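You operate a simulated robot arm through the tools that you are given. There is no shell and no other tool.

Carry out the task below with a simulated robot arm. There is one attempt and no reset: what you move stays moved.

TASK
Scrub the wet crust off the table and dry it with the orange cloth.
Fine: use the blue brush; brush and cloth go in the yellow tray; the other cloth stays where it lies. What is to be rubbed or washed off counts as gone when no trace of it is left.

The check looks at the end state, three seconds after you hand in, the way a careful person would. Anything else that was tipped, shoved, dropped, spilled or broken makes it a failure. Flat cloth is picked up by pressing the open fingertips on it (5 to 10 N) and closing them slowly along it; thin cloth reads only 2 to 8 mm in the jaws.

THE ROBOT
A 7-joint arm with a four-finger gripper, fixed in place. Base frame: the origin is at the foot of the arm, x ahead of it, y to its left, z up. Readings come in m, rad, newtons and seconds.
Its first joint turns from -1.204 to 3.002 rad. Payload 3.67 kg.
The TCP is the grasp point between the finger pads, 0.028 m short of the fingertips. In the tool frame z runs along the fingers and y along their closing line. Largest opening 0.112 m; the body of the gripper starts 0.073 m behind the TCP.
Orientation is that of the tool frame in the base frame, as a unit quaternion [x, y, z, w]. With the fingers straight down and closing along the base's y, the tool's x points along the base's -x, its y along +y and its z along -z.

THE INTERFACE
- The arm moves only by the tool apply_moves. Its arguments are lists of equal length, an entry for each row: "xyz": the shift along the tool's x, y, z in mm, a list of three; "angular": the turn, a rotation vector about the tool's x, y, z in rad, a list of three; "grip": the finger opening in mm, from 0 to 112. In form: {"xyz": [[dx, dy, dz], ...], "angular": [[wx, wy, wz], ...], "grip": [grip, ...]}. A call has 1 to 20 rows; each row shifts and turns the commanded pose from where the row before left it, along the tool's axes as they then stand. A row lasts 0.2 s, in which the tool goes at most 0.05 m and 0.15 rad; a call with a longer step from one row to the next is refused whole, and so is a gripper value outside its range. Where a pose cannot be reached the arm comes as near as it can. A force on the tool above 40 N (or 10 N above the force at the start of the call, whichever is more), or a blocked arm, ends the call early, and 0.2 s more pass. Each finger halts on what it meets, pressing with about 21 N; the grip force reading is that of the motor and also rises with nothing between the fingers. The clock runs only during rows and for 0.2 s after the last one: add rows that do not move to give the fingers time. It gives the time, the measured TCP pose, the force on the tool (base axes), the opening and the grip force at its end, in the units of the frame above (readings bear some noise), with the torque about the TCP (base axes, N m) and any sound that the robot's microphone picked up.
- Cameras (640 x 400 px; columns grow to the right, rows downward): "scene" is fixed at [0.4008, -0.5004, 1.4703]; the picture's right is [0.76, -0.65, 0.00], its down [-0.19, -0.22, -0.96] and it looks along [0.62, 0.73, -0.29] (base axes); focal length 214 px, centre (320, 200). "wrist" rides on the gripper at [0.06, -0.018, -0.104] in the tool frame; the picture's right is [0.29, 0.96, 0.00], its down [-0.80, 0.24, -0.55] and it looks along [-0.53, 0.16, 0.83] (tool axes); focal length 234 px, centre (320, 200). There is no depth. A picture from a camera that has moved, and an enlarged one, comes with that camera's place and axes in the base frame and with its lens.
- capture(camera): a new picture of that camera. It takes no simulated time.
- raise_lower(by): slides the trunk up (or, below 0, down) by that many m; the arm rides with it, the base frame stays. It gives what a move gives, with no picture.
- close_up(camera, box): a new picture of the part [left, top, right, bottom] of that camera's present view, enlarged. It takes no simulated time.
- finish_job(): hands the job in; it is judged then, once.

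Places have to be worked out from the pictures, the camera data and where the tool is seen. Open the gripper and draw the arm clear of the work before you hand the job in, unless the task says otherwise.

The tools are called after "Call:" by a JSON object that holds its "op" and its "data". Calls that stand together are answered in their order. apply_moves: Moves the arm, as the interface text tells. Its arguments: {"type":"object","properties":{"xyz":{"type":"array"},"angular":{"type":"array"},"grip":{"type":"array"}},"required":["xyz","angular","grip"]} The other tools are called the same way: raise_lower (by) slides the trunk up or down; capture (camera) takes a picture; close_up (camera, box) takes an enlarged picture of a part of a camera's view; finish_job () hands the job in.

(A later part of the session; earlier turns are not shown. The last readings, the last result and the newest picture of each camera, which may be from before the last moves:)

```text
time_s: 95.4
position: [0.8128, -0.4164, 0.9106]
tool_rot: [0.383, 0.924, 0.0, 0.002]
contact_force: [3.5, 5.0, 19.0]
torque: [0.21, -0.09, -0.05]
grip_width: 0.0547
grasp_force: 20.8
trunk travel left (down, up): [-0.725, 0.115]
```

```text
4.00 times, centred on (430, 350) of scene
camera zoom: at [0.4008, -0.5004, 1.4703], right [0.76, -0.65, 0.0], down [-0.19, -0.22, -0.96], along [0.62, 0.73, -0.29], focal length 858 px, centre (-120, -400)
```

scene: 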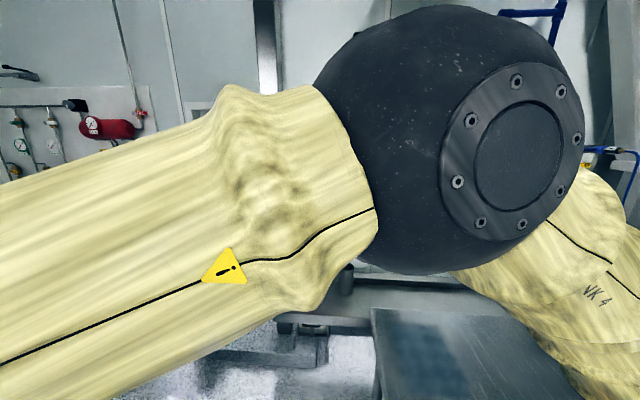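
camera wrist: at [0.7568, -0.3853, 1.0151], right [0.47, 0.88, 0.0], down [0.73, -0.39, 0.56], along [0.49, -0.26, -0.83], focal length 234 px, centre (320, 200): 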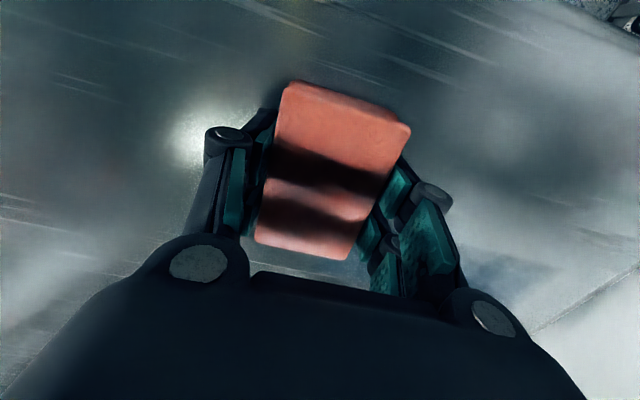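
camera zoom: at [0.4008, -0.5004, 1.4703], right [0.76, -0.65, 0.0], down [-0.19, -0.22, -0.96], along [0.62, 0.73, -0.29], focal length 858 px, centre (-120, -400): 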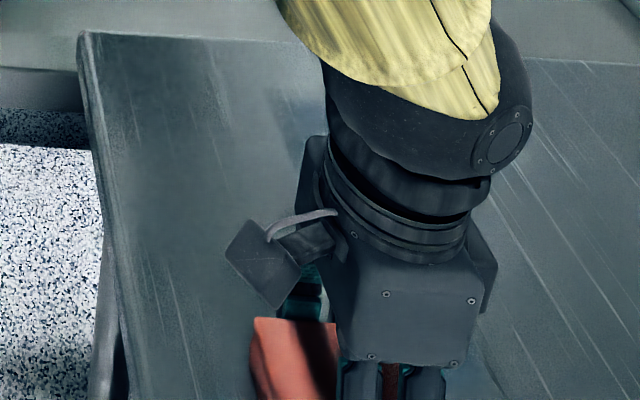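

Lane 2 is dry. I ease slightly, shift another 40 mm outward (w≈0.91) and sweep +u.

Call:
{"op": "apply_moves", "data": {"xyz": [[0, -8, -0.3], [-14, 0, 0], [-14, 0, 0], [-14, 0, 0], [0, 15, 0], [0, 15, 0], [0, 15, 0], [0, 15, 0], [0, 15, 0], [0, 15, 0], [0, 15, 0], [0, 15, 0], [0, 15, 0], [0, 15, 0], [0, 15, 0], [0, 15, 0], [0, 15, 0], [0, 15, 0], [0, 15, 0], [0, 15, 0]], "angular": [[0, 0, 0], [0, 0, 0], [0, 0, 0], [0, 0, 0], [0, 0, 0], [0, 0, 0], [0, 0, 0], [0, 0, 0], [0, 0, 0], [0, 0, 0], [0, 0, 0], [0, 0, 0], [0, 0, 0], [0, 0, 0], [0, 0, 0], [0, 0, 0], [0, 0, 0], [0, 0, 0], [0, 0, 0], [0, 0, 0]], "grip": [40, 40, 40, 40, 40, 40, 40, 40, 40, 40, 40, 40, 40, 40, 40, 40, 40, 40, 40, 40]}}

Call:
{"op": "capture", "data": {"camera": "wrist"}}

Call:
{"op": "close_up", "data": {"camera": "scene", "box": [360, 300, 500, 400]}}

```text
time_s: 99.6
position: [1.0095, -0.2847, 0.9093]
tool_rot: [0.384, 0.923, -0.001, 0.001]
contact_force: [0.1, 0.3, -1.4]
torque: [-0.02, 0.02, 0.02]
grip_width: 0.0546
grasp_force: 20.6
trunk travel left (down, up): [-0.725, 0.115]
```

```text
taken
camera wrist: at [0.9537, -0.2529, 1.0152], right [0.47, 0.88, 0.0], down [0.73, -0.4, 0.56], along [0.49, -0.26, -0.83], focal length 234 px, centre (320, 200)
```

wrist: 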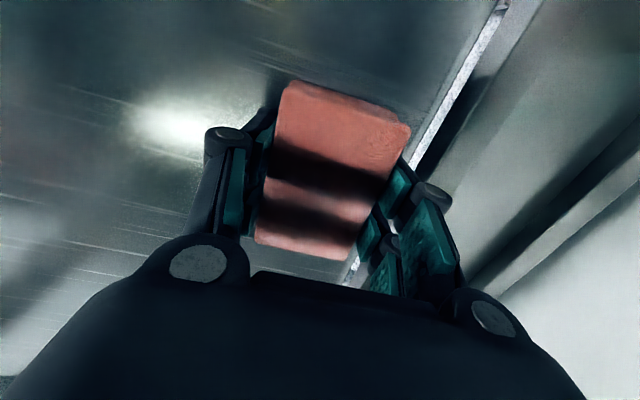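

```text
4.00 times, centred on (430, 350) of scene
camera zoom: at [0.4008, -0.5004, 1.4703], right [0.76, -0.65, 0.0], down [-0.19, -0.22, -0.96], along [0.62, 0.73, -0.29], focal length 858 px, centre (-120, -400)
```

zoom: 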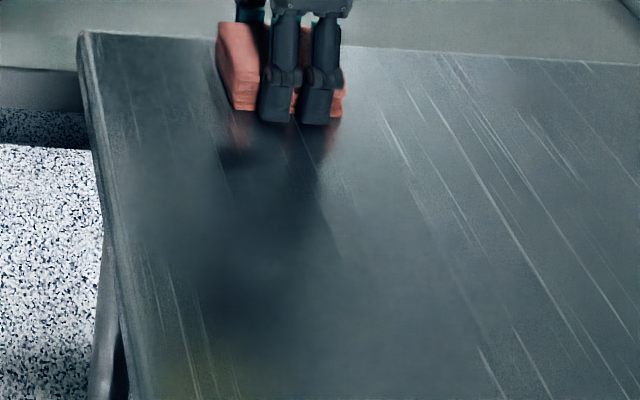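

The film looks nearly gone, but the force fell to zero at the end of this lane. I press 1.5 mm more and go back along w≈0.935 toward −u.

Call:
{"op": "apply_moves", "data": {"xyz": [[0, 8, 0.8], [0, 0, 0.7], [-10, 0, 0], [-10, 0, 0], [0, -15, 0], [0, -15, 0], [0, -15, 0], [0, -15, 0], [0, -15, 0], [0, -15, 0], [0, -15, 0], [0, -15, 0], [0, -15, 0], [0, -15, 0], [0, -15, 0], [0, -15, 0], [0, -15, 0], [0, -15, 0], [0, -15, 0], [0, -15, 0]], "angular": [[0, 0, 0], [0, 0, 0], [0, 0, 0], [0, 0, 0], [0, 0, 0], [0, 0, 0], [0, 0, 0], [0, 0, 0], [0, 0, 0], [0, 0, 0], [0, 0, 0], [0, 0, 0], [0, 0, 0], [0, 0, 0], [0, 0, 0], [0, 0, 0], [0, 0, 0], [0, 0, 0], [0, 0, 0], [0, 0, 0]], "grip": [40, 40, 40, 40, 40, 40, 40, 40, 40, 40, 40, 40, 40, 40, 40, 40, 40, 40, 40, 40]}}

Call:
{"op": "capture", "data": {"camera": "wrist"}}

Call:
{"op": "close_up", "data": {"camera": "scene", "box": [360, 300, 500, 400]}}

```text
time_s: 103.8
position: [0.8567, -0.4641, 0.9097]
tool_rot: [0.382, 0.924, 0.001, 0.002]
contact_force: [4.6, 5.4, 18.9]
torque: [0.19, -0.07, -0.03]
grip_width: 0.0546
grasp_force: 20.5
trunk travel left (down, up): [-0.725, 0.115]
```

```text
taken
camera wrist: at [0.8008, -0.4327, 1.0146], right [0.47, 0.88, 0.0], down [0.73, -0.39, 0.56], along [0.49, -0.26, -0.83], focal length 234 px, centre (320, 200)
```

wrist: 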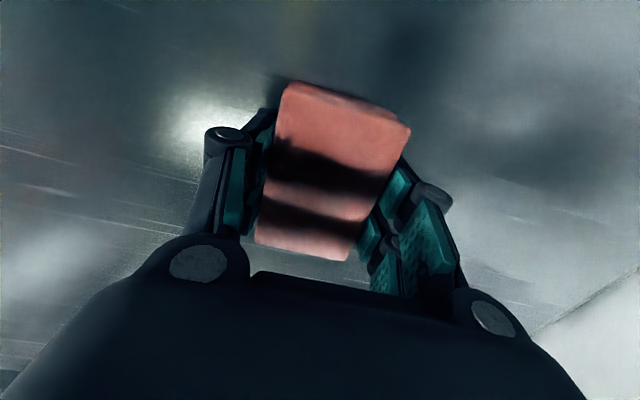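

```text
4.00 times, centred on (430, 350) of scene
camera zoom: at [0.4008, -0.5004, 1.4703], right [0.76, -0.65, 0.0], down [-0.19, -0.22, -0.96], along [0.62, 0.73, -0.29], focal length 858 px, centre (-120, -400)
```

zoom: 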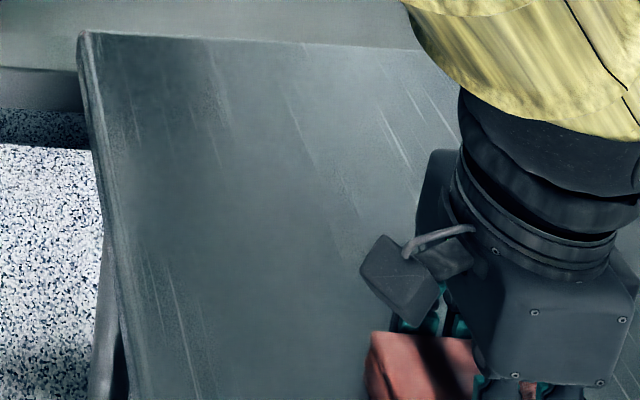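

The film appears gone here. I wipe the outer edge lane (w≈0.965) along +u to be sure.

Call:
{"op": "apply_moves", "data": {"xyz": [[0, -8, 0], [-15, 0, 0], [-15, 0, 0], [0, 15, 0], [0, 15, 0], [0, 15, 0.2], [0, 15, 0], [0, 15, 0.2], [0, 15, 0], [0, 15, 0.2], [0, 15, 0], [0, 15, 0.2], [0, 15, 0], [0, 15, 0.2], [0, 15, 0], [0, 15, 0.2], [0, 15, 0], [0, 15, 0.2], [0, 15, 0], [0, 12, 0]], "angular": [[0, 0, 0], [0, 0, 0], [0, 0, 0], [0, 0, 0], [0, 0, 0], [0, 0, 0], [0, 0, 0], [0, 0, 0], [0, 0, 0], [0, 0, 0], [0, 0, 0], [0, 0, 0], [0, 0, 0], [0, 0, 0], [0, 0, 0], [0, 0, 0], [0, 0, 0], [0, 0, 0], [0, 0, 0], [0, 0, 0]], "grip": [40, 40, 40, 40, 40, 40, 40, 40, 40, 40, 40, 40, 40, 40, 40, 40, 40, 40, 40, 40]}}

Call:
{"op": "capture", "data": {"camera": "wrist"}}

Call:
{"op": "close_up", "data": {"camera": "scene", "box": [360, 300, 500, 400]}}

```text
time_s: 108.0
position: [1.0507, -0.3123, 0.9099]
tool_rot: [0.384, 0.923, 0.001, 0.002]
contact_force: [-0.4, -3.6, 10.9]
torque: [-0.03, 0.14, 0.08]
grip_width: 0.0543
grasp_force: 20.5
trunk travel left (down, up): [-0.725, 0.115]
```

```text
taken
camera wrist: at [0.9955, -0.2819, 1.0145], right [0.48, 0.88, 0.0], down [0.73, -0.4, 0.56], along [0.49, -0.26, -0.83], focal length 234 px, centre (320, 200)
```

wrist: 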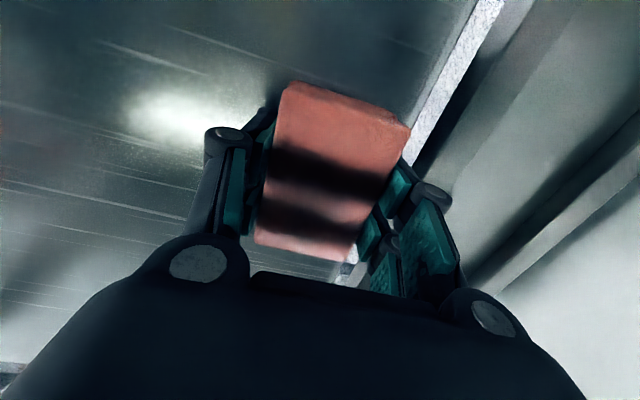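

```text
4.00 times, centred on (430, 350) of scene
camera zoom: at [0.4008, -0.5004, 1.4703], right [0.76, -0.65, 0.0], down [-0.19, -0.22, -0.96], along [0.62, 0.73, -0.29], focal length 858 px, centre (-120, -400)
```

zoom: 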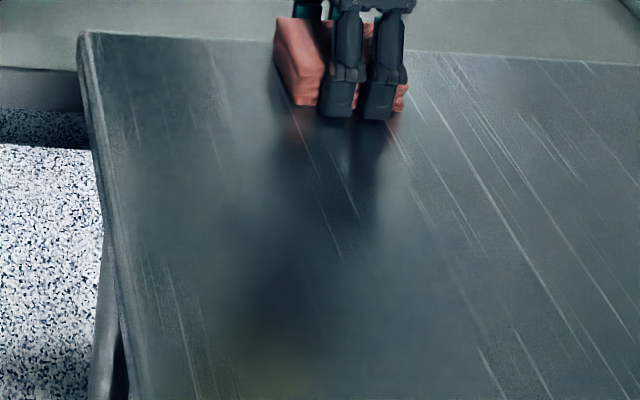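

The yellowish tint moves with the arm, so it is just a reflection of the sleeve. I do another cross pass along the wall end and a sweep back along w≈0.85 for certainty.

Call:
{"op": "apply_moves", "data": {"xyz": [[15, 0, 0], [15, 0, 0], [15, 0, 0], [15, 0, 0], [15, 0, 0], [15, 0, 0], [15, 0, 0], [10, 0, 0], [0, -18, -0.4], [0, -18, 0], [0, -18, -0.4], [0, -18, 0], [0, -18, -0.4], [0, -18, 0], [0, -18, 0], [0, -18, 0], [0, -18, 0], [0, -18, 0], [0, -18, 0], [0, -18, 0]], "angular": [[0, 0, 0], [0, 0, 0], [0, 0, 0], [0, 0, 0], [0, 0, 0], [0, 0, 0], [0, 0, 0], [0, 0, 0], [0, 0, 0], [0, 0, 0], [0, 0, 0], [0, 0, 0], [0, 0, 0], [0, 0, 0], [0, 0, 0], [0, 0, 0], [0, 0, 0], [0, 0, 0], [0, 0, 0], [0, 0, 0]], "grip": [40, 40, 40, 40, 40, 40, 40, 40, 40, 40, 40, 40, 40, 40, 40, 40, 40, 40, 40, 40]}}

Call:
{"op": "close_up", "data": {"camera": "scene", "box": [360, 300, 500, 400]}}

```text
time_s: 112.2
position: [0.8179, -0.3829, 0.9077]
tool_rot: [0.384, 0.923, 0.002, 0.001]
contact_force: [0.1, -0.4, -0.9]
torque: [-0.02, -0.01, -0.02]
grip_width: 0.0543
grasp_force: 20.7
trunk travel left (down, up): [-0.725, 0.115]
```

```text
4.00 times, centred on (430, 350) of scene
camera zoom: at [0.4008, -0.5004, 1.4703], right [0.76, -0.65, 0.0], down [-0.19, -0.22, -0.96], along [0.62, 0.73, -0.29], focal length 858 px, centre (-120, -400)
```

zoom: 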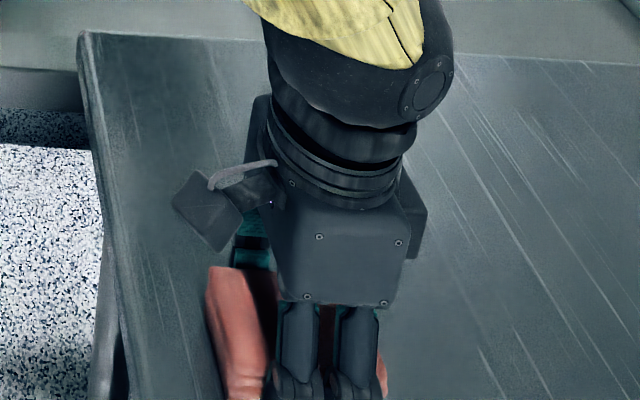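

No contact force now, meaning the cloth slid up a few mm in the grip. I lift and back off toward −u to inspect the table thoroughly.

Call:
{"op": "apply_moves", "data": {"xyz": [[0, 0, -10], [0, -10, -35], [0, -25, -40], [0, -35, -35], [0, -35, -35], [0, -35, -35], [0, 0, 0], [0, 0, 0]], "angular": [[0, 0, 0], [0, 0, 0], [0, 0, 0], [0, 0, 0], [0, 0, 0], [0, 0, 0], [0, 0, 0], [0, 0, 0]], "grip": [40, 40, 40, 40, 40, 40, 40, 40]}}

Call:
{"op": "capture", "data": {"camera": "wrist"}}

Call:
{"op": "close_up", "data": {"camera": "wrist", "box": [370, 0, 610, 200]}}

Call:
{"op": "close_up", "data": {"camera": "scene", "box": [360, 300, 500, 400]}}

```text
time_s: 114.0
position: [0.715, -0.4805, 1.1014]
tool_rot: [0.384, 0.923, 0.0, 0.002]
contact_force: [-0.8, 0.3, -0.2]
torque: [-0.01, -0.03, -0.01]
grip_width: 0.0546
grasp_force: 20.9
trunk travel left (down, up): [-0.725, 0.115]
```

```text
taken
camera wrist: at [0.6601, -0.4483, 1.206], right [0.47, 0.88, 0.0], down [0.73, -0.4, 0.56], along [0.49, -0.26, -0.83], focal length 234 px, centre (320, 200)
```

wrist: 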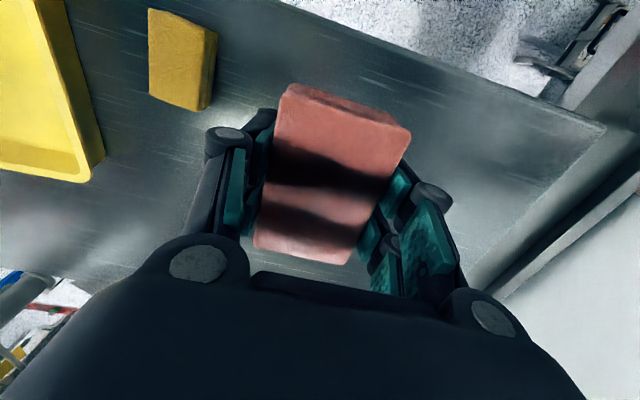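

```text
2.00 times, centred on (490, 100) of wrist
camera zoom: at [0.6601, -0.4483, 1.206], right [0.47, 0.88, 0.0], down [0.73, -0.4, 0.56], along [0.49, -0.26, -0.83], focal length 468 px, centre (-20, 400)
```

zoom: 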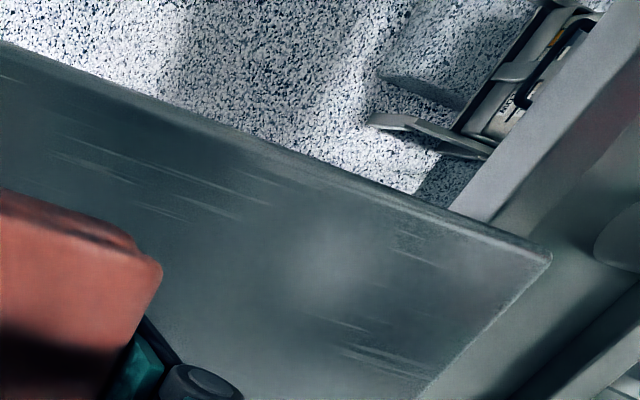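

```text
4.00 times, centred on (430, 350) of scene
camera zoom: at [0.4008, -0.5004, 1.4703], right [0.76, -0.65, 0.0], down [-0.19, -0.22, -0.96], along [0.62, 0.73, -0.29], focal length 858 px, centre (-120, -400)
```

zoom: 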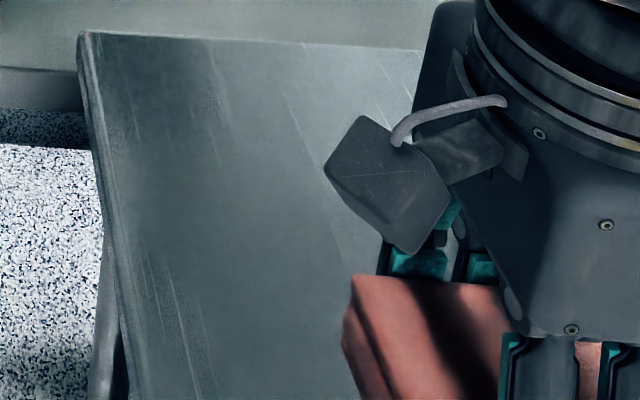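

The table looks clean and dry from this angle. I carry the cloth over to the tray's free side (u≈-0.185, w≈0.92), then check the table again with the arm out of the way before releasing.

Call:
{"op": "apply_moves", "data": {"xyz": [[-9, -44, 0], [-9, -44, 0], [-9, -44, 0], [-9, -44, 0], [-9, -44, 0], [-9, -44, 0], [-9, -44, 0], [-9, -43, 0], [0, 0, 0], [0, 0, 0]], "angular": [[0, 0, 0], [0, 0, 0], [0, 0, 0], [0, 0, 0], [0, 0, 0], [0, 0, 0], [0, 0, 0], [0, 0, 0], [0, 0, 0], [0, 0, 0]], "grip": [40, 40, 40, 40, 40, 40, 40, 40, 40, 40]}}

Call:
{"op": "capture", "data": {"camera": "wrist"}}

Call:
{"op": "capture", "data": {"camera": "scene"}}

Call:
{"op": "close_up", "data": {"camera": "scene", "box": [360, 300, 500, 400]}}

```text
time_s: 116.2
position: [0.5183, -0.7813, 1.098]
tool_rot: [0.383, 0.924, 0.0, 0.001]
contact_force: [0.5, 0.0, -0.5]
torque: [-0.03, -0.01, 0.02]
grip_width: 0.0549
grasp_force: 21.1
trunk travel left (down, up): [-0.725, 0.115]
```

```text
taken
camera wrist: at [0.4628, -0.7497, 1.2033], right [0.47, 0.88, 0.0], down [0.73, -0.39, 0.56], along [0.49, -0.26, -0.83], focal length 234 px, centre (320, 200)
```

wrist: 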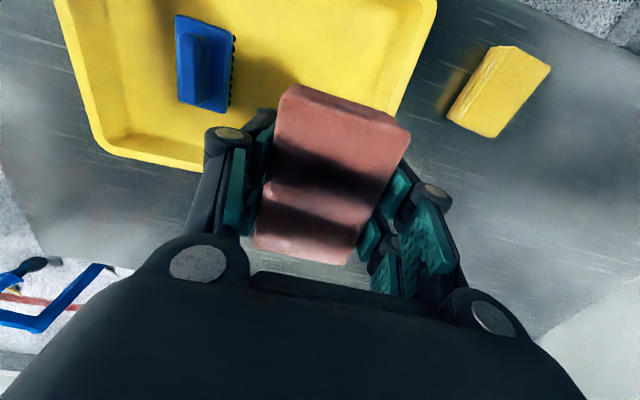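

```text
taken
```

scene: 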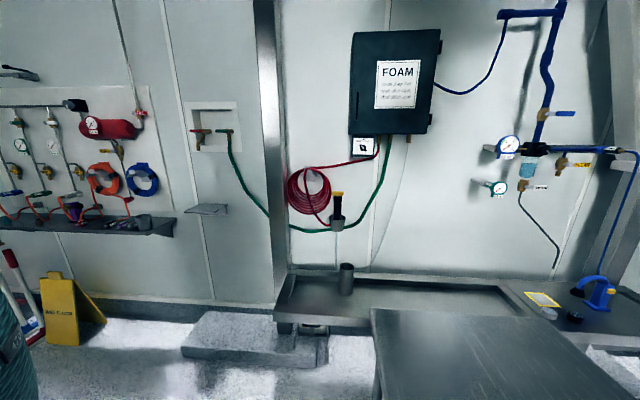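

```text
4.00 times, centred on (430, 350) of scene
camera zoom: at [0.4008, -0.5004, 1.4703], right [0.76, -0.65, 0.0], down [-0.19, -0.22, -0.96], along [0.62, 0.73, -0.29], focal length 858 px, centre (-120, -400)
```

zoom: 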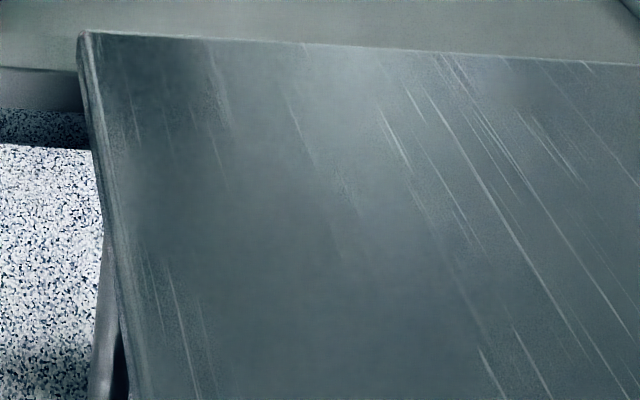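

The table is unobstructed now; part of the middle looks smoother than its surroundings, so I zoom in more to make sure no film remains.

Call:
{"op": "close_up", "data": {"camera": "scene", "box": [385, 320, 485, 400]}}

Call:
{"op": "close_up", "data": {"camera": "scene", "box": [390, 350, 440, 390]}}

Call:
{"op": "close_up", "data": {"camera": "scene", "box": [370, 300, 640, 400]}}

```text
5.00 times, centred on (435, 360) of scene
camera zoom: at [0.4008, -0.5004, 1.4703], right [0.76, -0.65, 0.0], down [-0.19, -0.22, -0.96], along [0.62, 0.73, -0.29], focal length 1072 px, centre (-255, -600)
```

zoom: 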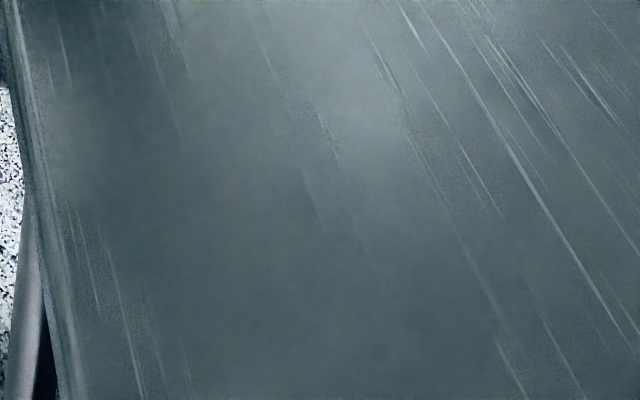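

```text
10.00 times, centred on (415, 370) of scene
camera zoom: at [0.4008, -0.5004, 1.4703], right [0.76, -0.65, 0.0], down [-0.19, -0.22, -0.96], along [0.62, 0.73, -0.29], focal length 2145 px, centre (-630, -1500)
```

zoom: 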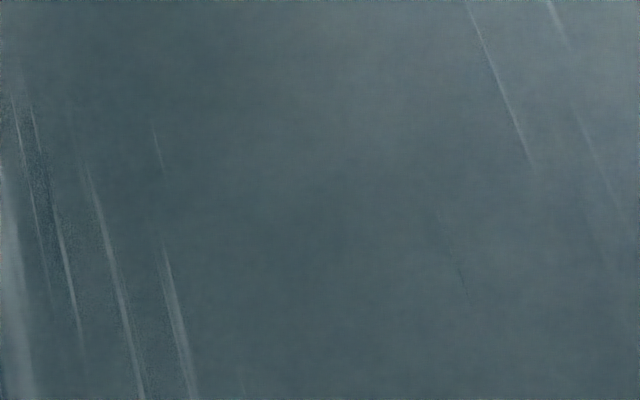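

```text
2.37 times, centred on (505, 350) of scene
camera zoom: at [0.4008, -0.5004, 1.4703], right [0.76, -0.65, 0.0], down [-0.19, -0.22, -0.96], along [0.62, 0.73, -0.29], focal length 508 px, centre (-118, -156)
```

zoom: 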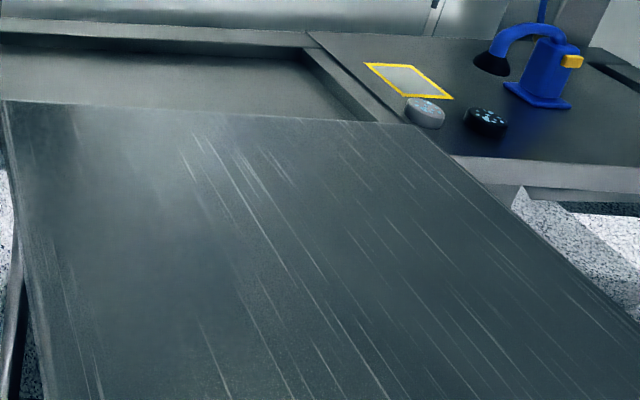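

I can't rule out a very thin remaining film in the middle, so I'll wipe the whole area a second time, slower and with steady pressure. I go back to the start point.

Call:
{"op": "apply_moves", "data": {"xyz": [[9, 45, 0], [9, 45, 0], [9, 45, 0], [9, 45, 0], [9, 45, 0], [9, 45, 0], [9, 45, 0], [9, 45, 0], [9, 45, 0], [9, 45, 10], [0, 0, 40], [0, 0, 40], [0, 0, 40], [0, 0, 30], [0, 0, 15], [0, 0, 5], [0, 0, 0]], "angular": [[0, 0, 0], [0, 0, 0], [0, 0, 0], [0, 0, 0], [0, 0, 0], [0, 0, 0], [0, 0, 0], [0, 0, 0], [0, 0, 0], [0, 0, 0], [0, 0, 0], [0, 0, 0], [0, 0, 0], [0, 0, 0], [0, 0, 0], [0, 0, 0], [0, 0, 0]], "grip": [40, 40, 40, 40, 40, 40, 40, 40, 40, 40, 40, 40, 40, 40, 40, 40, 40]}}

Call:
{"op": "apply_moves", "data": {"xyz": [[0, 0, 3], [0, 0, 2], [0, 0, 1], [0, 0, 0]], "angular": [[0, 0, 0], [0, 0, 0], [0, 0, 0], [0, 0, 0]], "grip": [40, 40, 40, 40]}}

```text
time_s: 119.8
position: [0.7747, -0.4007, 0.916]
tool_rot: [0.383, 0.924, 0.001, 0.002]
contact_force: [0.6, 0.1, -1.8]
torque: [0.02, -0.01, 0.01]
grip_width: 0.0544
grasp_force: 21.4
trunk travel left (down, up): [-0.725, 0.115]
```

```text
time_s: 120.8
position: [0.7742, -0.399, 0.9113]
tool_rot: [0.383, 0.924, 0.001, 0.001]
contact_force: [-0.2, 0.2, 0.4]
torque: [-0.02, 0.01, 0.02]
grip_width: 0.0544
grasp_force: 21.0
trunk travel left (down, up): [-0.725, 0.115]
```

Still no contact at z=0.911; I continue down in 1 mm steps.

Call:
{"op": "apply_moves", "data": {"xyz": [[0, 0, 1], [0, 0, 1], [0, 0, 1], [0, 0, 0]], "angular": [[0, 0, 0], [0, 0, 0], [0, 0, 0], [0, 0, 0]], "grip": [40, 40, 40, 40]}}

```text
time_s: 121.8
position: [0.7744, -0.3994, 0.9088]
tool_rot: [0.383, 0.924, 0.0, 0.001]
contact_force: [0.1, 0.6, 0.5]
torque: [0.01, -0.01, 0.0]
grip_width: 0.0545
grasp_force: 21.0
trunk travel left (down, up): [-0.725, 0.115]
```

Still free; I keep lowering carefully.

Call:
{"op": "apply_moves", "data": {"xyz": [[0, 0, 1], [0, 0, 1], [0, 0, 1], [0, 0, 0]], "angular": [[0, 0, 0], [0, 0, 0], [0, 0, 0], [0, 0, 0]], "grip": [40, 40, 40, 40]}}

Call:
{"op": "close_up", "data": {"camera": "wrist", "box": [200, 60, 460, 280]}}

Call:
{"op": "close_up", "data": {"camera": "scene", "box": [360, 300, 500, 400]}}

```text
time_s: 122.8
position: [0.7751, -0.3988, 0.9072]
tool_rot: [0.383, 0.924, 0.0, 0.002]
contact_force: [-0.1, -2.2, 16.0]
torque: [0.21, 0.33, -0.01]
grip_width: 0.0546
grasp_force: 21.7
trunk travel left (down, up): [-0.725, 0.115]
```

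```text
1.82 times, centred on (330, 170) of wrist
camera zoom: at [0.7189, -0.368, 1.0121], right [0.47, 0.88, 0.0], down [0.73, -0.39, 0.56], along [0.49, -0.26, -0.83], focal length 426 px, centre (302, 254)
```

zoom: 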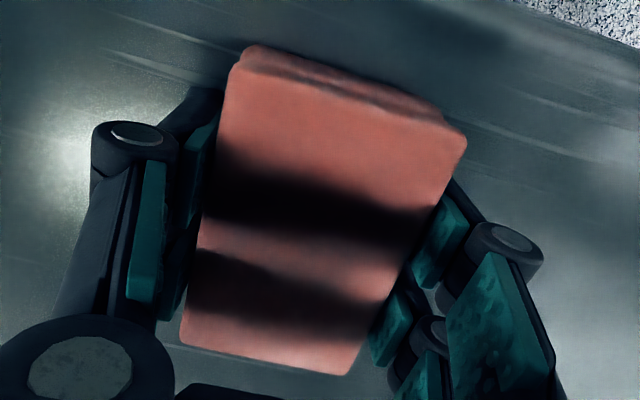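

```text
4.00 times, centred on (430, 350) of scene
camera zoom: at [0.4008, -0.5004, 1.4703], right [0.76, -0.65, 0.0], down [-0.19, -0.22, -0.96], along [0.62, 0.73, -0.29], focal length 858 px, centre (-120, -400)
```

zoom: 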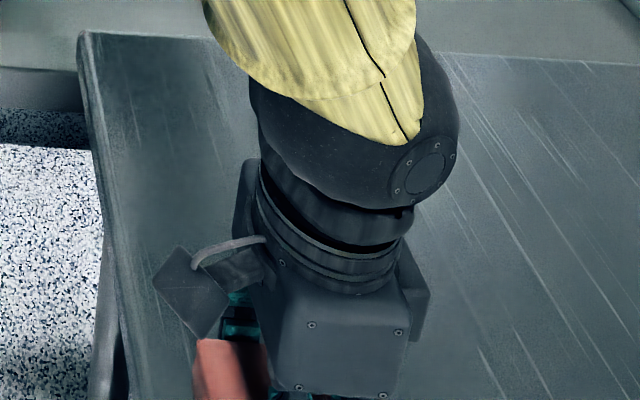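

Contact again (16 N). I run the slow second wipe on lane w≈0.83.

Call:
{"op": "apply_moves", "data": {"xyz": [[0, 13, 0], [0, 13, 0], [0, 13, 0], [0, 13, 0], [0, 13, 0], [0, 13, 0], [0, 13, 0], [0, 13, 0], [0, 13, 0], [0, 13, 0], [0, 13, 0], [0, 13, 0], [0, 13, 0], [0, 13, 0], [0, 13, 0], [0, 13, 0], [0, 13, 0], [0, 13, 0], [0, 13, 0], [0, 13, 0]], "angular": [[0, 0, 0], [0, 0, 0], [0, 0, 0], [0, 0, 0], [0, 0, 0], [0, 0, 0], [0, 0, 0], [0, 0, 0], [0, 0, 0], [0, 0, 0], [0, 0, 0], [0, 0, 0], [0, 0, 0], [0, 0, 0], [0, 0, 0], [0, 0, 0], [0, 0, 0], [0, 0, 0], [0, 0, 0], [0, 0, 0]], "grip": [40, 40, 40, 40, 40, 40, 40, 40, 40, 40, 40, 40, 40, 40, 40, 40, 40, 40, 40, 40]}}

Call:
{"op": "apply_moves", "data": {"xyz": [[-12, 0, 0], [-12, 0, 0], [-11, 0, 0], [0, -15, 0], [0, -15, 0], [0, -15, 0], [0, -15, 0], [0, -15, 0], [0, -15, 0], [0, -15, 0], [0, -15, 0], [0, -15, 0], [0, -15, 0], [0, -15, 0], [0, -15, 0], [0, -15, 0], [0, -15, 0], [0, -15, 0], [0, -15, 0], [0, -15, 0]], "angular": [[0, 0, 0], [0, 0, 0], [0, 0, 0], [0, 0, 0], [0, 0, 0], [0, 0, 0], [0, 0, 0], [0, 0, 0], [0, 0, 0], [0, 0, 0], [0, 0, 0], [0, 0, 0], [0, 0, 0], [0, 0, 0], [0, 0, 0], [0, 0, 0], [0, 0, 0], [0, 0, 0], [0, 0, 0], [0, 0, 0]], "grip": [40, 40, 40, 40, 40, 40, 40, 40, 40, 40, 40, 40, 40, 40, 40, 40, 40, 40, 40, 40]}}

Call:
{"op": "capture", "data": {"camera": "wrist"}}

```text
time_s: 127.0
position: [0.9597, -0.2144, 0.9072]
tool_rot: [0.384, 0.923, 0.001, 0.002]
contact_force: [0.1, 0.3, 4.4]
torque: [-0.03, -0.15, -0.03]
grip_width: 0.0545
grasp_force: 21.5
trunk travel left (down, up): [-0.725, 0.115]
```

```text
time_s: 131.2
position: [0.8065, -0.4201, 0.9066]
tool_rot: [0.383, 0.924, 0.001, 0.003]
contact_force: [3.4, 2.5, 12.9]
torque: [0.2, 0.15, -0.03]
grip_width: 0.0545
grasp_force: 20.8
trunk travel left (down, up): [-0.725, 0.115]
```

```text
taken
camera wrist: at [0.7491, -0.3883, 1.0116], right [0.47, 0.88, 0.0], down [0.73, -0.39, 0.56], along [0.49, -0.26, -0.83], focal length 234 px, centre (320, 200)
```

wrist: 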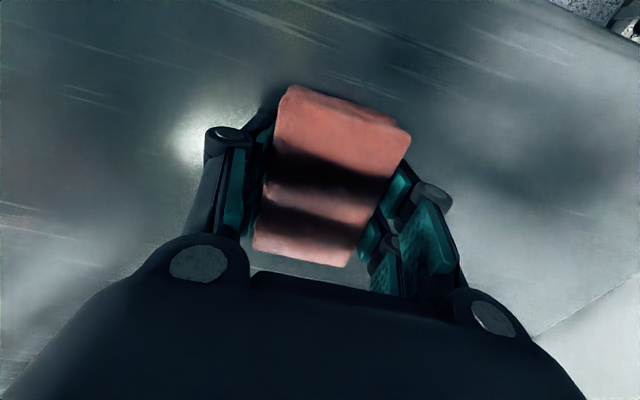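

Lanes at 0.83 and 0.867 are redone. I continue with w≈0.90 (+u) and w≈0.937 (−u).

Call:
{"op": "apply_moves", "data": {"xyz": [[-12, 0, 0], [-12, 0, 0], [-11, 0, 0], [0, 15, 0.1], [0, 15, 0.1], [0, 15, 0.1], [0, 15, 0.1], [0, 15, 0.1], [0, 15, 0], [0, 15, 0], [0, 15, 0], [0, 15, 0], [0, 15, 0], [0, 15, 0], [0, 15, 0], [0, 15, 0], [0, 15, 0], [0, 15, 0], [0, 15, 0], [0, 15, 0]], "angular": [[0, 0, 0], [0, 0, 0], [0, 0, 0], [0, 0, 0], [0, 0, 0], [0, 0, 0], [0, 0, 0], [0, 0, 0], [0, 0, 0], [0, 0, 0], [0, 0, 0], [0, 0, 0], [0, 0, 0], [0, 0, 0], [0, 0, 0], [0, 0, 0], [0, 0, 0], [0, 0, 0], [0, 0, 0], [0, 0, 0]], "grip": [40, 40, 40, 40, 40, 40, 40, 40, 40, 40, 40, 40, 40, 40, 40, 40, 40, 40, 40, 40]}}

Call:
{"op": "apply_moves", "data": {"xyz": [[-12, 0, 0], [-12, 0, 0], [-11, 0, 0], [0, -15, 0], [0, -15, 0], [0, -15, 0], [0, -15, 0], [0, -15, 0], [0, -15, 0], [0, -15, 0], [0, -15, 0], [0, -15, 0], [0, -15, 0], [0, -15, 0], [0, -15, 0], [0, -15, 0], [0, -15, 0], [0, -15, 0], [0, -15, 0], [0, -15, 0]], "angular": [[0, 0, 0], [0, 0, 0], [0, 0, 0], [0, 0, 0], [0, 0, 0], [0, 0, 0], [0, 0, 0], [0, 0, 0], [0, 0, 0], [0, 0, 0], [0, 0, 0], [0, 0, 0], [0, 0, 0], [0, 0, 0], [0, 0, 0], [0, 0, 0], [0, 0, 0], [0, 0, 0], [0, 0, 0], [0, 0, 0]], "grip": [40, 40, 40, 40, 40, 40, 40, 40, 40, 40, 40, 40, 40, 40, 40, 40, 40, 40, 40, 40]}}

Call:
{"op": "capture", "data": {"camera": "wrist"}}

Call:
{"op": "close_up", "data": {"camera": "scene", "box": [360, 300, 500, 400]}}

```text
time_s: 135.4
position: [1.0094, -0.2641, 0.9063]
tool_rot: [0.384, 0.923, 0.0, 0.001]
contact_force: [0.1, 0.4, -0.2]
torque: [0.0, 0.04, 0.02]
grip_width: 0.0546
grasp_force: 21.4
trunk travel left (down, up): [-0.725, 0.115]
```

```text
time_s: 139.6
position: [0.8502, -0.4677, 0.9059]
tool_rot: [0.384, 0.923, 0.0, 0.002]
contact_force: [3.9, 4.5, 19.3]
torque: [0.04, -0.28, 0.01]
grip_width: 0.0545
grasp_force: 21.1
trunk travel left (down, up): [-0.725, 0.115]
```

```text
taken
camera wrist: at [0.7948, -0.4364, 1.0113], right [0.47, 0.88, 0.0], down [0.73, -0.39, 0.56], along [0.49, -0.26, -0.83], focal length 234 px, centre (320, 200)
```

wrist: 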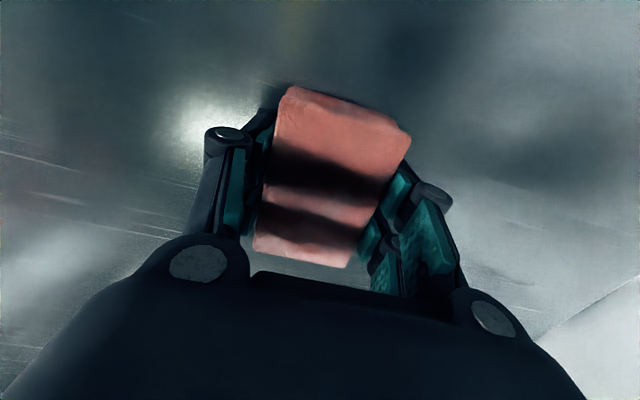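

```text
4.00 times, centred on (430, 350) of scene
camera zoom: at [0.4008, -0.5004, 1.4703], right [0.76, -0.65, 0.0], down [-0.19, -0.22, -0.96], along [0.62, 0.73, -0.29], focal length 858 px, centre (-120, -400)
```

zoom: 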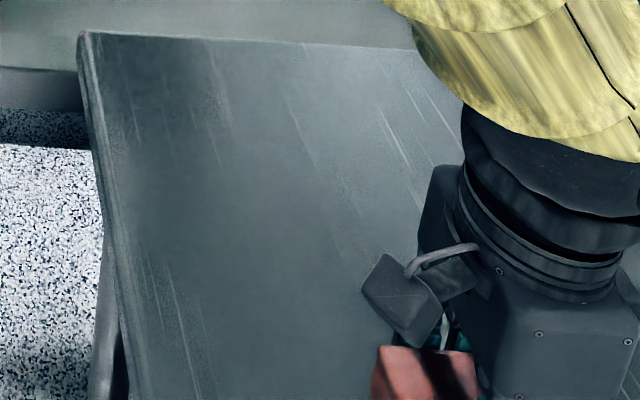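

No visible film remains. I finish the second round with the outer lane (w≈0.965) and a cross pass on the wall end with slightly more pressure.

Call:
{"op": "apply_moves", "data": {"xyz": [[-14, 0, 0], [-14, 0, 0], [0, 15, 0.1], [0, 15, 0.1], [0, 15, 0.1], [0, 15, 0.1], [0, 15, 0.1], [0, 15, 0.1], [0, 15, 0.1], [0, 15, 0.1], [0, 15, 0.1], [0, 15, 0.1], [0, 15, 0.1], [0, 15, 0.1], [0, 15, 0.1], [0, 15, 0.1], [0, 15, 0], [0, 12, 0], [0, 0, 0]], "angular": [[0, 0, 0], [0, 0, 0], [0, 0, 0], [0, 0, 0], [0, 0, 0], [0, 0, 0], [0, 0, 0], [0, 0, 0], [0, 0, 0], [0, 0, 0], [0, 0, 0], [0, 0, 0], [0, 0, 0], [0, 0, 0], [0, 0, 0], [0, 0, 0], [0, 0, 0], [0, 0, 0], [0, 0, 0]], "grip": [40, 40, 40, 40, 40, 40, 40, 40, 40, 40, 40, 40, 40, 40, 40, 40, 40, 40, 40]}}

Call:
{"op": "apply_moves", "data": {"xyz": [[14, 0, 0], [14, 0, 0], [14, 0, 0], [14, 0, 0], [14, 0, 0], [14, 0, 0], [14, 0, 0], [14, 0, 0], [14, 0, 0], [0, -14, -0.1], [0, -14, -0.1], [-14, 0, 0], [-14, 0, 0], [-14, 0, 0], [-14, 0, 0], [-14, 0, 0], [-14, 0, 0], [-14, 0, 0], [0, 0, 0]], "angular": [[0, 0, 0], [0, 0, 0], [0, 0, 0], [0, 0, 0], [0, 0, 0], [0, 0, 0], [0, 0, 0], [0, 0, 0], [0, 0, 0], [0, 0, 0], [0, 0, 0], [0, 0, 0], [0, 0, 0], [0, 0, 0], [0, 0, 0], [0, 0, 0], [0, 0, 0], [0, 0, 0], [0, 0, 0]], "grip": [40, 40, 40, 40, 40, 40, 40, 40, 40, 40, 40, 40, 40, 40, 40, 40, 40, 40, 40]}}

Call:
{"op": "capture", "data": {"camera": "wrist"}}

Call:
{"op": "close_up", "data": {"camera": "scene", "box": [360, 300, 500, 400]}}

```text
time_s: 143.6
position: [1.0418, -0.3226, 0.9076]
tool_rot: [0.383, 0.924, 0.001, 0.002]
contact_force: [-0.2, -1.7, 6.9]
torque: [-0.11, 0.19, 0.06]
grip_width: 0.0543
grasp_force: 21.3
trunk travel left (down, up): [-0.725, 0.115]
```

```text
time_s: 147.6
position: [0.9989, -0.3209, 0.9049]
tool_rot: [0.383, 0.924, 0.001, 0.002]
contact_force: [-3.5, 4.9, 13.1]
torque: [0.16, 0.52, -0.14]
grip_width: 0.0546
grasp_force: 21.1
trunk travel left (down, up): [-0.725, 0.115]
```

```text
taken
camera wrist: at [0.9435, -0.2888, 1.011], right [0.47, 0.88, 0.0], down [0.73, -0.39, 0.56], along [0.49, -0.26, -0.83], focal length 234 px, centre (320, 200)
```

wrist: 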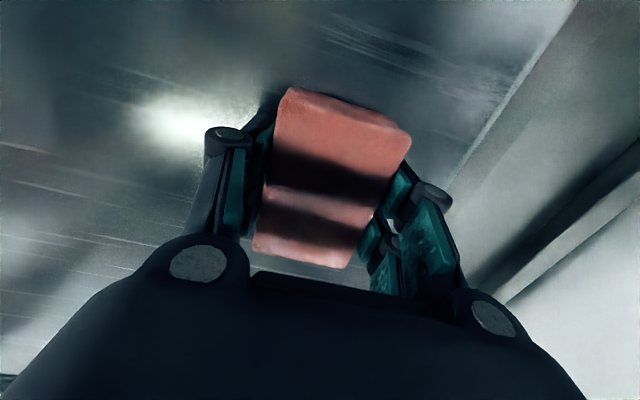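

```text
4.00 times, centred on (430, 350) of scene
camera zoom: at [0.4008, -0.5004, 1.4703], right [0.76, -0.65, 0.0], down [-0.19, -0.22, -0.96], along [0.62, 0.73, -0.29], focal length 858 px, centre (-120, -400)
```

zoom: 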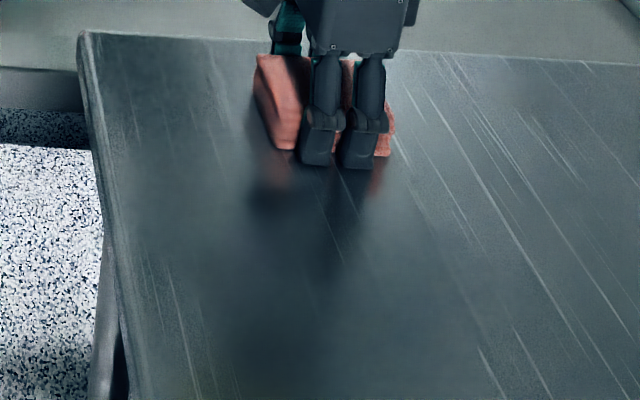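

The table is clean and dry in all views. I lift the cloth and carry it back at a safe height to the tray's free side.

Call:
{"op": "apply_moves", "data": {"xyz": [[0, 0, -10], [0, 0, -35], [0, 0, -45], [0, 0, -45], [0, 0, -45], [1, -47, 0], [1, -47, 0], [1, -47, 0], [1, -47, 0], [1, -47, 0], [1, -47, 0], [1, -47, 0], [1, -47, 0], [1, -47, 0], [1, -47, 0], [1, -47, 0], [1, -47, 0], [1, -47, 0], [0, -47, 0], [0, 0, 0]], "angular": [[0, 0, 0], [0, 0, 0], [0, 0, 0], [0, 0, 0], [0, 0, 0], [0, 0, 0], [0, 0, 0], [0, 0, 0], [0, 0, 0], [0, 0, 0], [0, 0, 0], [0, 0, 0], [0, 0, 0], [0, 0, 0], [0, 0, 0], [0, 0, 0], [0, 0, 0], [0, 0, 0], [0, 0, 0], [0, 0, 0]], "grip": [40, 40, 40, 40, 40, 40, 40, 40, 40, 40, 40, 40, 40, 40, 40, 40, 40, 40, 40, 40]}}

Call:
{"op": "capture", "data": {"camera": "wrist"}}

Call:
{"op": "close_up", "data": {"camera": "scene", "box": [360, 300, 500, 400]}}

```text
time_s: 151.8
position: [0.5268, -0.7775, 1.0787]
tool_rot: [0.383, 0.924, 0.002, 0.0]
contact_force: [0.4, 0.6, 0.1]
torque: [0.01, 0.05, 0.01]
grip_width: 0.0546
grasp_force: 21.2
trunk travel left (down, up): [-0.725, 0.115]
```

```text
taken
camera wrist: at [0.4709, -0.7462, 1.1838], right [0.47, 0.88, 0.0], down [0.73, -0.4, 0.55], along [0.49, -0.26, -0.83], focal length 234 px, centre (320, 200)
```

wrist: 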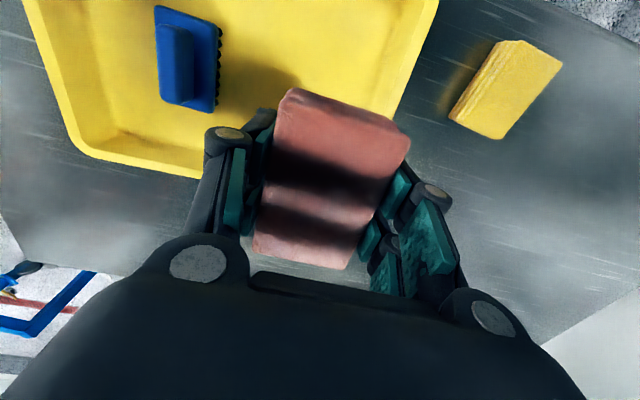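

```text
4.00 times, centred on (430, 350) of scene
camera zoom: at [0.4008, -0.5004, 1.4703], right [0.76, -0.65, 0.0], down [-0.19, -0.22, -0.96], along [0.62, 0.73, -0.29], focal length 858 px, centre (-120, -400)
```

zoom: 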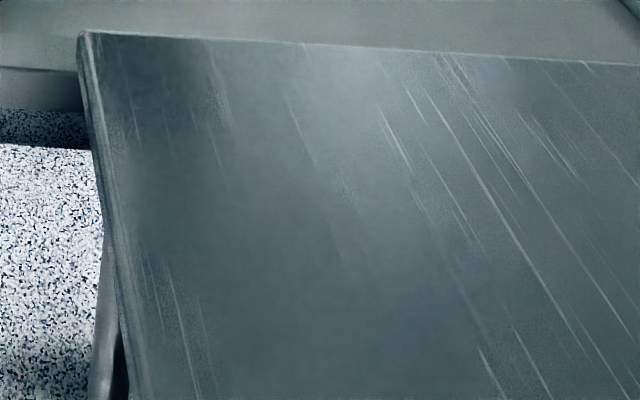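

The table surface looks identical to the untouched steel now. I shift the cloth 23 mm toward the tray's interior (u≈-0.20) and lower it gradually.

Call:
{"op": "apply_moves", "data": {"xyz": [[0, -23, 0], [0, 0, 35], [0, 0, 35], [0, 0, 35], [0, 0, 25], [0, 0, 15], [0, 0, 8], [0, 0, 0]], "angular": [[0, 0, 0], [0, 0, 0], [0, 0, 0], [0, 0, 0], [0, 0, 0], [0, 0, 0], [0, 0, 0], [0, 0, 0]], "grip": [40, 40, 40, 40, 40, 40, 40, 40]}}

Call:
{"op": "capture", "data": {"camera": "wrist"}}

```text
time_s: 153.6
position: [0.508, -0.7937, 0.9304]
tool_rot: [0.383, 0.924, 0.0, 0.0]
contact_force: [-0.1, -0.4, -0.7]
torque: [-0.02, 0.04, 0.01]
grip_width: 0.0543
grasp_force: 20.5
trunk travel left (down, up): [-0.725, 0.115]
```

```text
taken
camera wrist: at [0.4534, -0.7619, 1.0348], right [0.47, 0.88, 0.0], down [0.73, -0.4, 0.56], along [0.49, -0.26, -0.83], focal length 234 px, centre (320, 200)
```

wrist: 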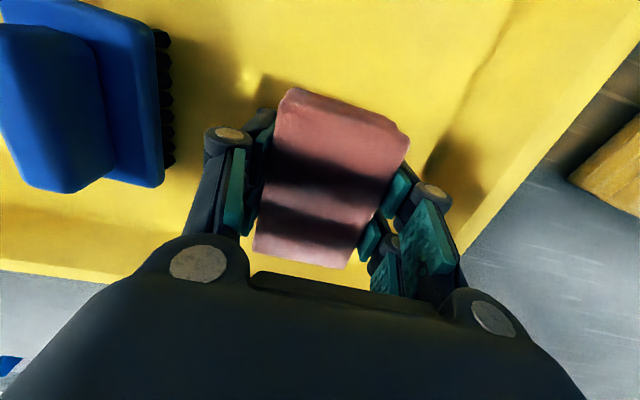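

The right finger is nearer the tray wall than the left one is to the brush, so I shift 10 mm toward −u and lower in small steps to contact.

Call:
{"op": "apply_moves", "data": {"xyz": [[0, -10, 0], [0, 0, 5], [0, 0, 4], [0, 0, 3], [0, 0, 2], [0, 0, 0]], "angular": [[0, 0, 0], [0, 0, 0], [0, 0, 0], [0, 0, 0], [0, 0, 0], [0, 0, 0]], "grip": [40, 40, 40, 40, 40, 40]}}

```text
time_s: 155.0
position: [0.503, -0.802, 0.915]
tool_rot: [0.384, 0.924, 0.001, 0.001]
contact_force: [-0.3, -0.6, -0.6]
torque: [-0.02, 0.03, 0.02]
grip_width: 0.0544
grasp_force: 21.1
trunk travel left (down, up): [-0.725, 0.115]
```

No contact yet at z=0.915; I lower a few more millimetres.

Call:
{"op": "apply_moves", "data": {"xyz": [[0, 0, 1.5], [0, 0, 1.5], [0, 0, 1], [0, 0, 0]], "angular": [[0, 0, 0], [0, 0, 0], [0, 0, 0], [0, 0, 0]], "grip": [40, 40, 40, 40]}}

```text
time_s: 156.0
position: [0.5035, -0.8022, 0.9113]
tool_rot: [0.384, 0.923, 0.002, 0.002]
contact_force: [0.6, 0.2, -0.6]
torque: [-0.02, 0.03, -0.05]
grip_width: 0.0545
grasp_force: 20.8
trunk travel left (down, up): [-0.725, 0.115]
```

Still free; another 2 mm in small steps.

Call:
{"op": "apply_moves", "data": {"xyz": [[0, 0, 1], [0, 0, 1], [0, 0, 0]], "angular": [[0, 0, 0], [0, 0, 0], [0, 0, 0]], "grip": [40, 40, 40]}}

```text
time_s: 156.8
position: [0.5032, -0.8013, 0.9106]
tool_rot: [0.384, 0.923, 0.0, 0.001]
contact_force: [-1.1, -1.2, 4.6]
torque: [-0.13, 0.18, 0.0]
grip_width: 0.0543
grasp_force: 21.3
trunk travel left (down, up): [-0.725, 0.115]
```

Contact at 4.6 N: the cloth rests on the tray floor. I open the fingers gradually and lift straight up.

Call:
{"op": "apply_moves", "data": {"xyz": [[0, 0, 0], [0, 0, 0], [0, 0, 0], [0, 0, 0], [0, 0, 0], [0, 0, -10], [0, 0, -20], [0, 0, -35], [0, 0, -40], [0, 0, -40], [0, 0, -40], [0, 0, 0], [0, 0, 0]], "angular": [[0, 0, 0], [0, 0, 0], [0, 0, 0], [0, 0, 0], [0, 0, 0], [0, 0, 0], [0, 0, 0], [0, 0, 0], [0, 0, 0], [0, 0, 0], [0, 0, 0], [0, 0, 0], [0, 0, 0]], "grip": [58, 64, 70, 74, 74, 74, 74, 74, 74, 74, 74, 74, 74]}}

Call:
{"op": "capture", "data": {"camera": "wrist"}}

```text
time_s: 159.6
position: [0.4998, -0.7972, 1.094]
tool_rot: [0.383, 0.924, 0.002, 0.001]
contact_force: [0.2, -0.8, -0.3]
torque: [-0.01, 0.01, -0.01]
grip_width: 0.074
grasp_force: 0.2
trunk travel left (down, up): [-0.725, 0.115]
```

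```text
taken
camera wrist: at [0.445, -0.7675, 1.1993], right [0.47, 0.88, 0.0], down [0.73, -0.4, 0.56], along [0.49, -0.26, -0.83], focal length 234 px, centre (320, 200)
```

wrist: 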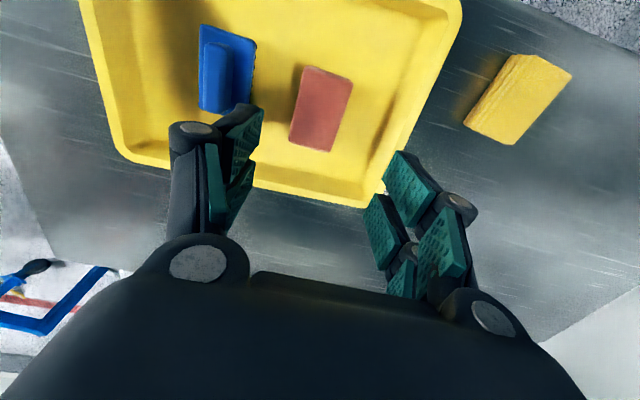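

Both the brush and the cloth lie in the tray. Before handing in, I bring the empty gripper over the cleaned area for an unobstructed look.

Call:
{"op": "apply_moves", "data": {"xyz": [[0, 0, -30], [13, 43, -2], [13, 43, -2], [13, 43, -2], [13, 43, -2], [13, 43, -2], [13, 43, -2], [13, 43, -2], [13, 43, -2], [13, 43, -2], [13, 43, -2], [13, 43, -2], [13, 43, -2], [13, 43, -2], [13, 43, -2], [0, 0, 0], [0, 0, 0]], "angular": [[0, 0, 0], [0, 0, 0], [0, 0, 0], [0, 0, 0], [0, 0, 0], [0, 0, 0], [0, 0, 0], [0, 0, 0], [0, 0, 0], [0, 0, 0], [0, 0, 0], [0, 0, 0], [0, 0, 0], [0, 0, 0], [0, 0, 0], [0, 0, 0], [0, 0, 0]], "grip": [90, 112, 112, 112, 112, 112, 112, 112, 112, 112, 112, 112, 112, 112, 112, 112, 112]}}

Call:
{"op": "capture", "data": {"camera": "wrist"}}

Call:
{"op": "close_up", "data": {"camera": "wrist", "box": [200, 60, 480, 240]}}

```text
time_s: 163.2
position: [0.7995, -0.2462, 1.1517]
tool_rot: [0.383, 0.924, 0.0, 0.001]
contact_force: [0.0, -0.6, 0.6]
torque: [-0.03, 0.02, -0.02]
grip_width: 0.112
grasp_force: 0.2
trunk travel left (down, up): [-0.725, 0.115]
```

```text
taken
camera wrist: at [0.7445, -0.2148, 1.2579], right [0.47, 0.88, 0.0], down [0.73, -0.39, 0.56], along [0.49, -0.26, -0.83], focal length 234 px, centre (320, 200)
```

wrist: 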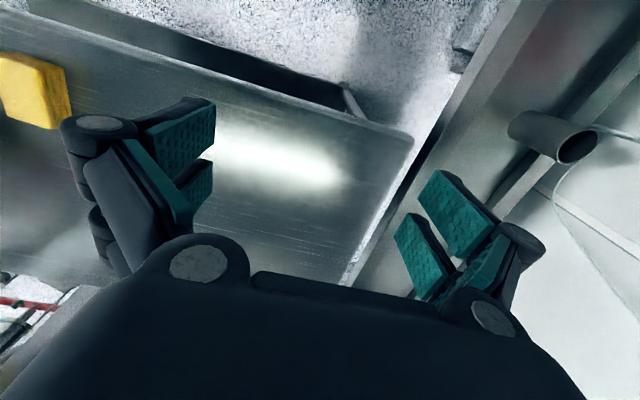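

```text
2.22 times, centred on (340, 150) of wrist
camera zoom: at [0.7445, -0.2148, 1.2579], right [0.47, 0.88, 0.0], down [0.73, -0.39, 0.56], along [0.49, -0.26, -0.83], focal length 520 px, centre (276, 311)
```

zoom: 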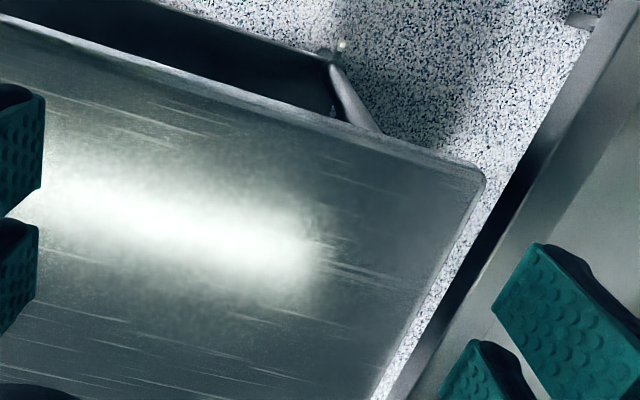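

The area shows bare steel with a lamp reflection in the middle. I shift the camera so the reflection moves off and check that spot as well.

Call:
{"op": "apply_moves", "data": {"xyz": [[-20, -40, 0], [-20, -40, 0], [-20, -40, 0], [-20, -40, 0], [-20, -40, 0], [0, 0, 0], [0, 0, 0]], "angular": [[0, 0, 0], [0, 0, 0], [0, 0, 0], [0, 0, 0], [0, 0, 0], [0, 0, 0], [0, 0, 0]], "grip": [112, 112, 112, 112, 112, 112, 112]}}

Call:
{"op": "capture", "data": {"camera": "wrist"}}

Call:
{"op": "close_up", "data": {"camera": "wrist", "box": [300, 0, 560, 180]}}

```text
time_s: 164.8
position: [0.7306, -0.4608, 1.1558]
tool_rot: [0.384, 0.923, 0.001, 0.001]
contact_force: [-1.0, -0.7, -0.5]
torque: [0.02, 0.01, -0.01]
grip_width: 0.112
grasp_force: 0.0
trunk travel left (down, up): [-0.725, 0.115]
```

```text
taken
camera wrist: at [0.6743, -0.4304, 1.2605], right [0.47, 0.88, 0.0], down [0.73, -0.4, 0.56], along [0.49, -0.26, -0.83], focal length 234 px, centre (320, 200)
```

wrist: 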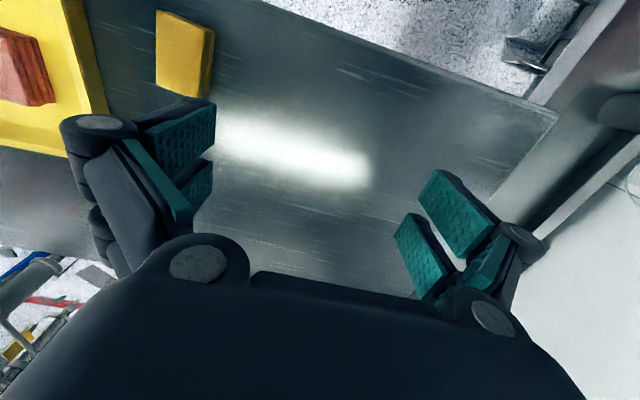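

```text
2.22 times, centred on (430, 90) of wrist
camera zoom: at [0.6743, -0.4304, 1.2605], right [0.47, 0.88, 0.0], down [0.73, -0.4, 0.56], along [0.49, -0.26, -0.83], focal length 520 px, centre (76, 444)
```

zoom: 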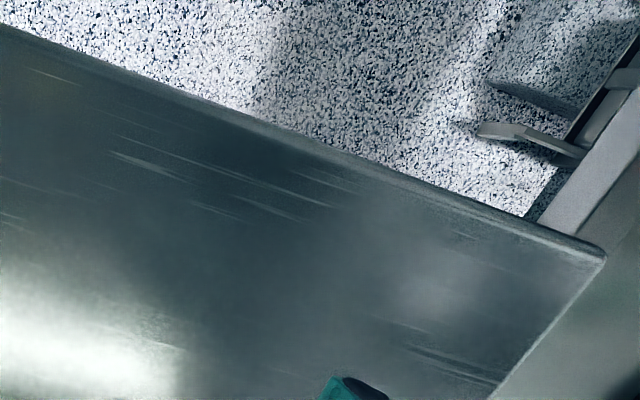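

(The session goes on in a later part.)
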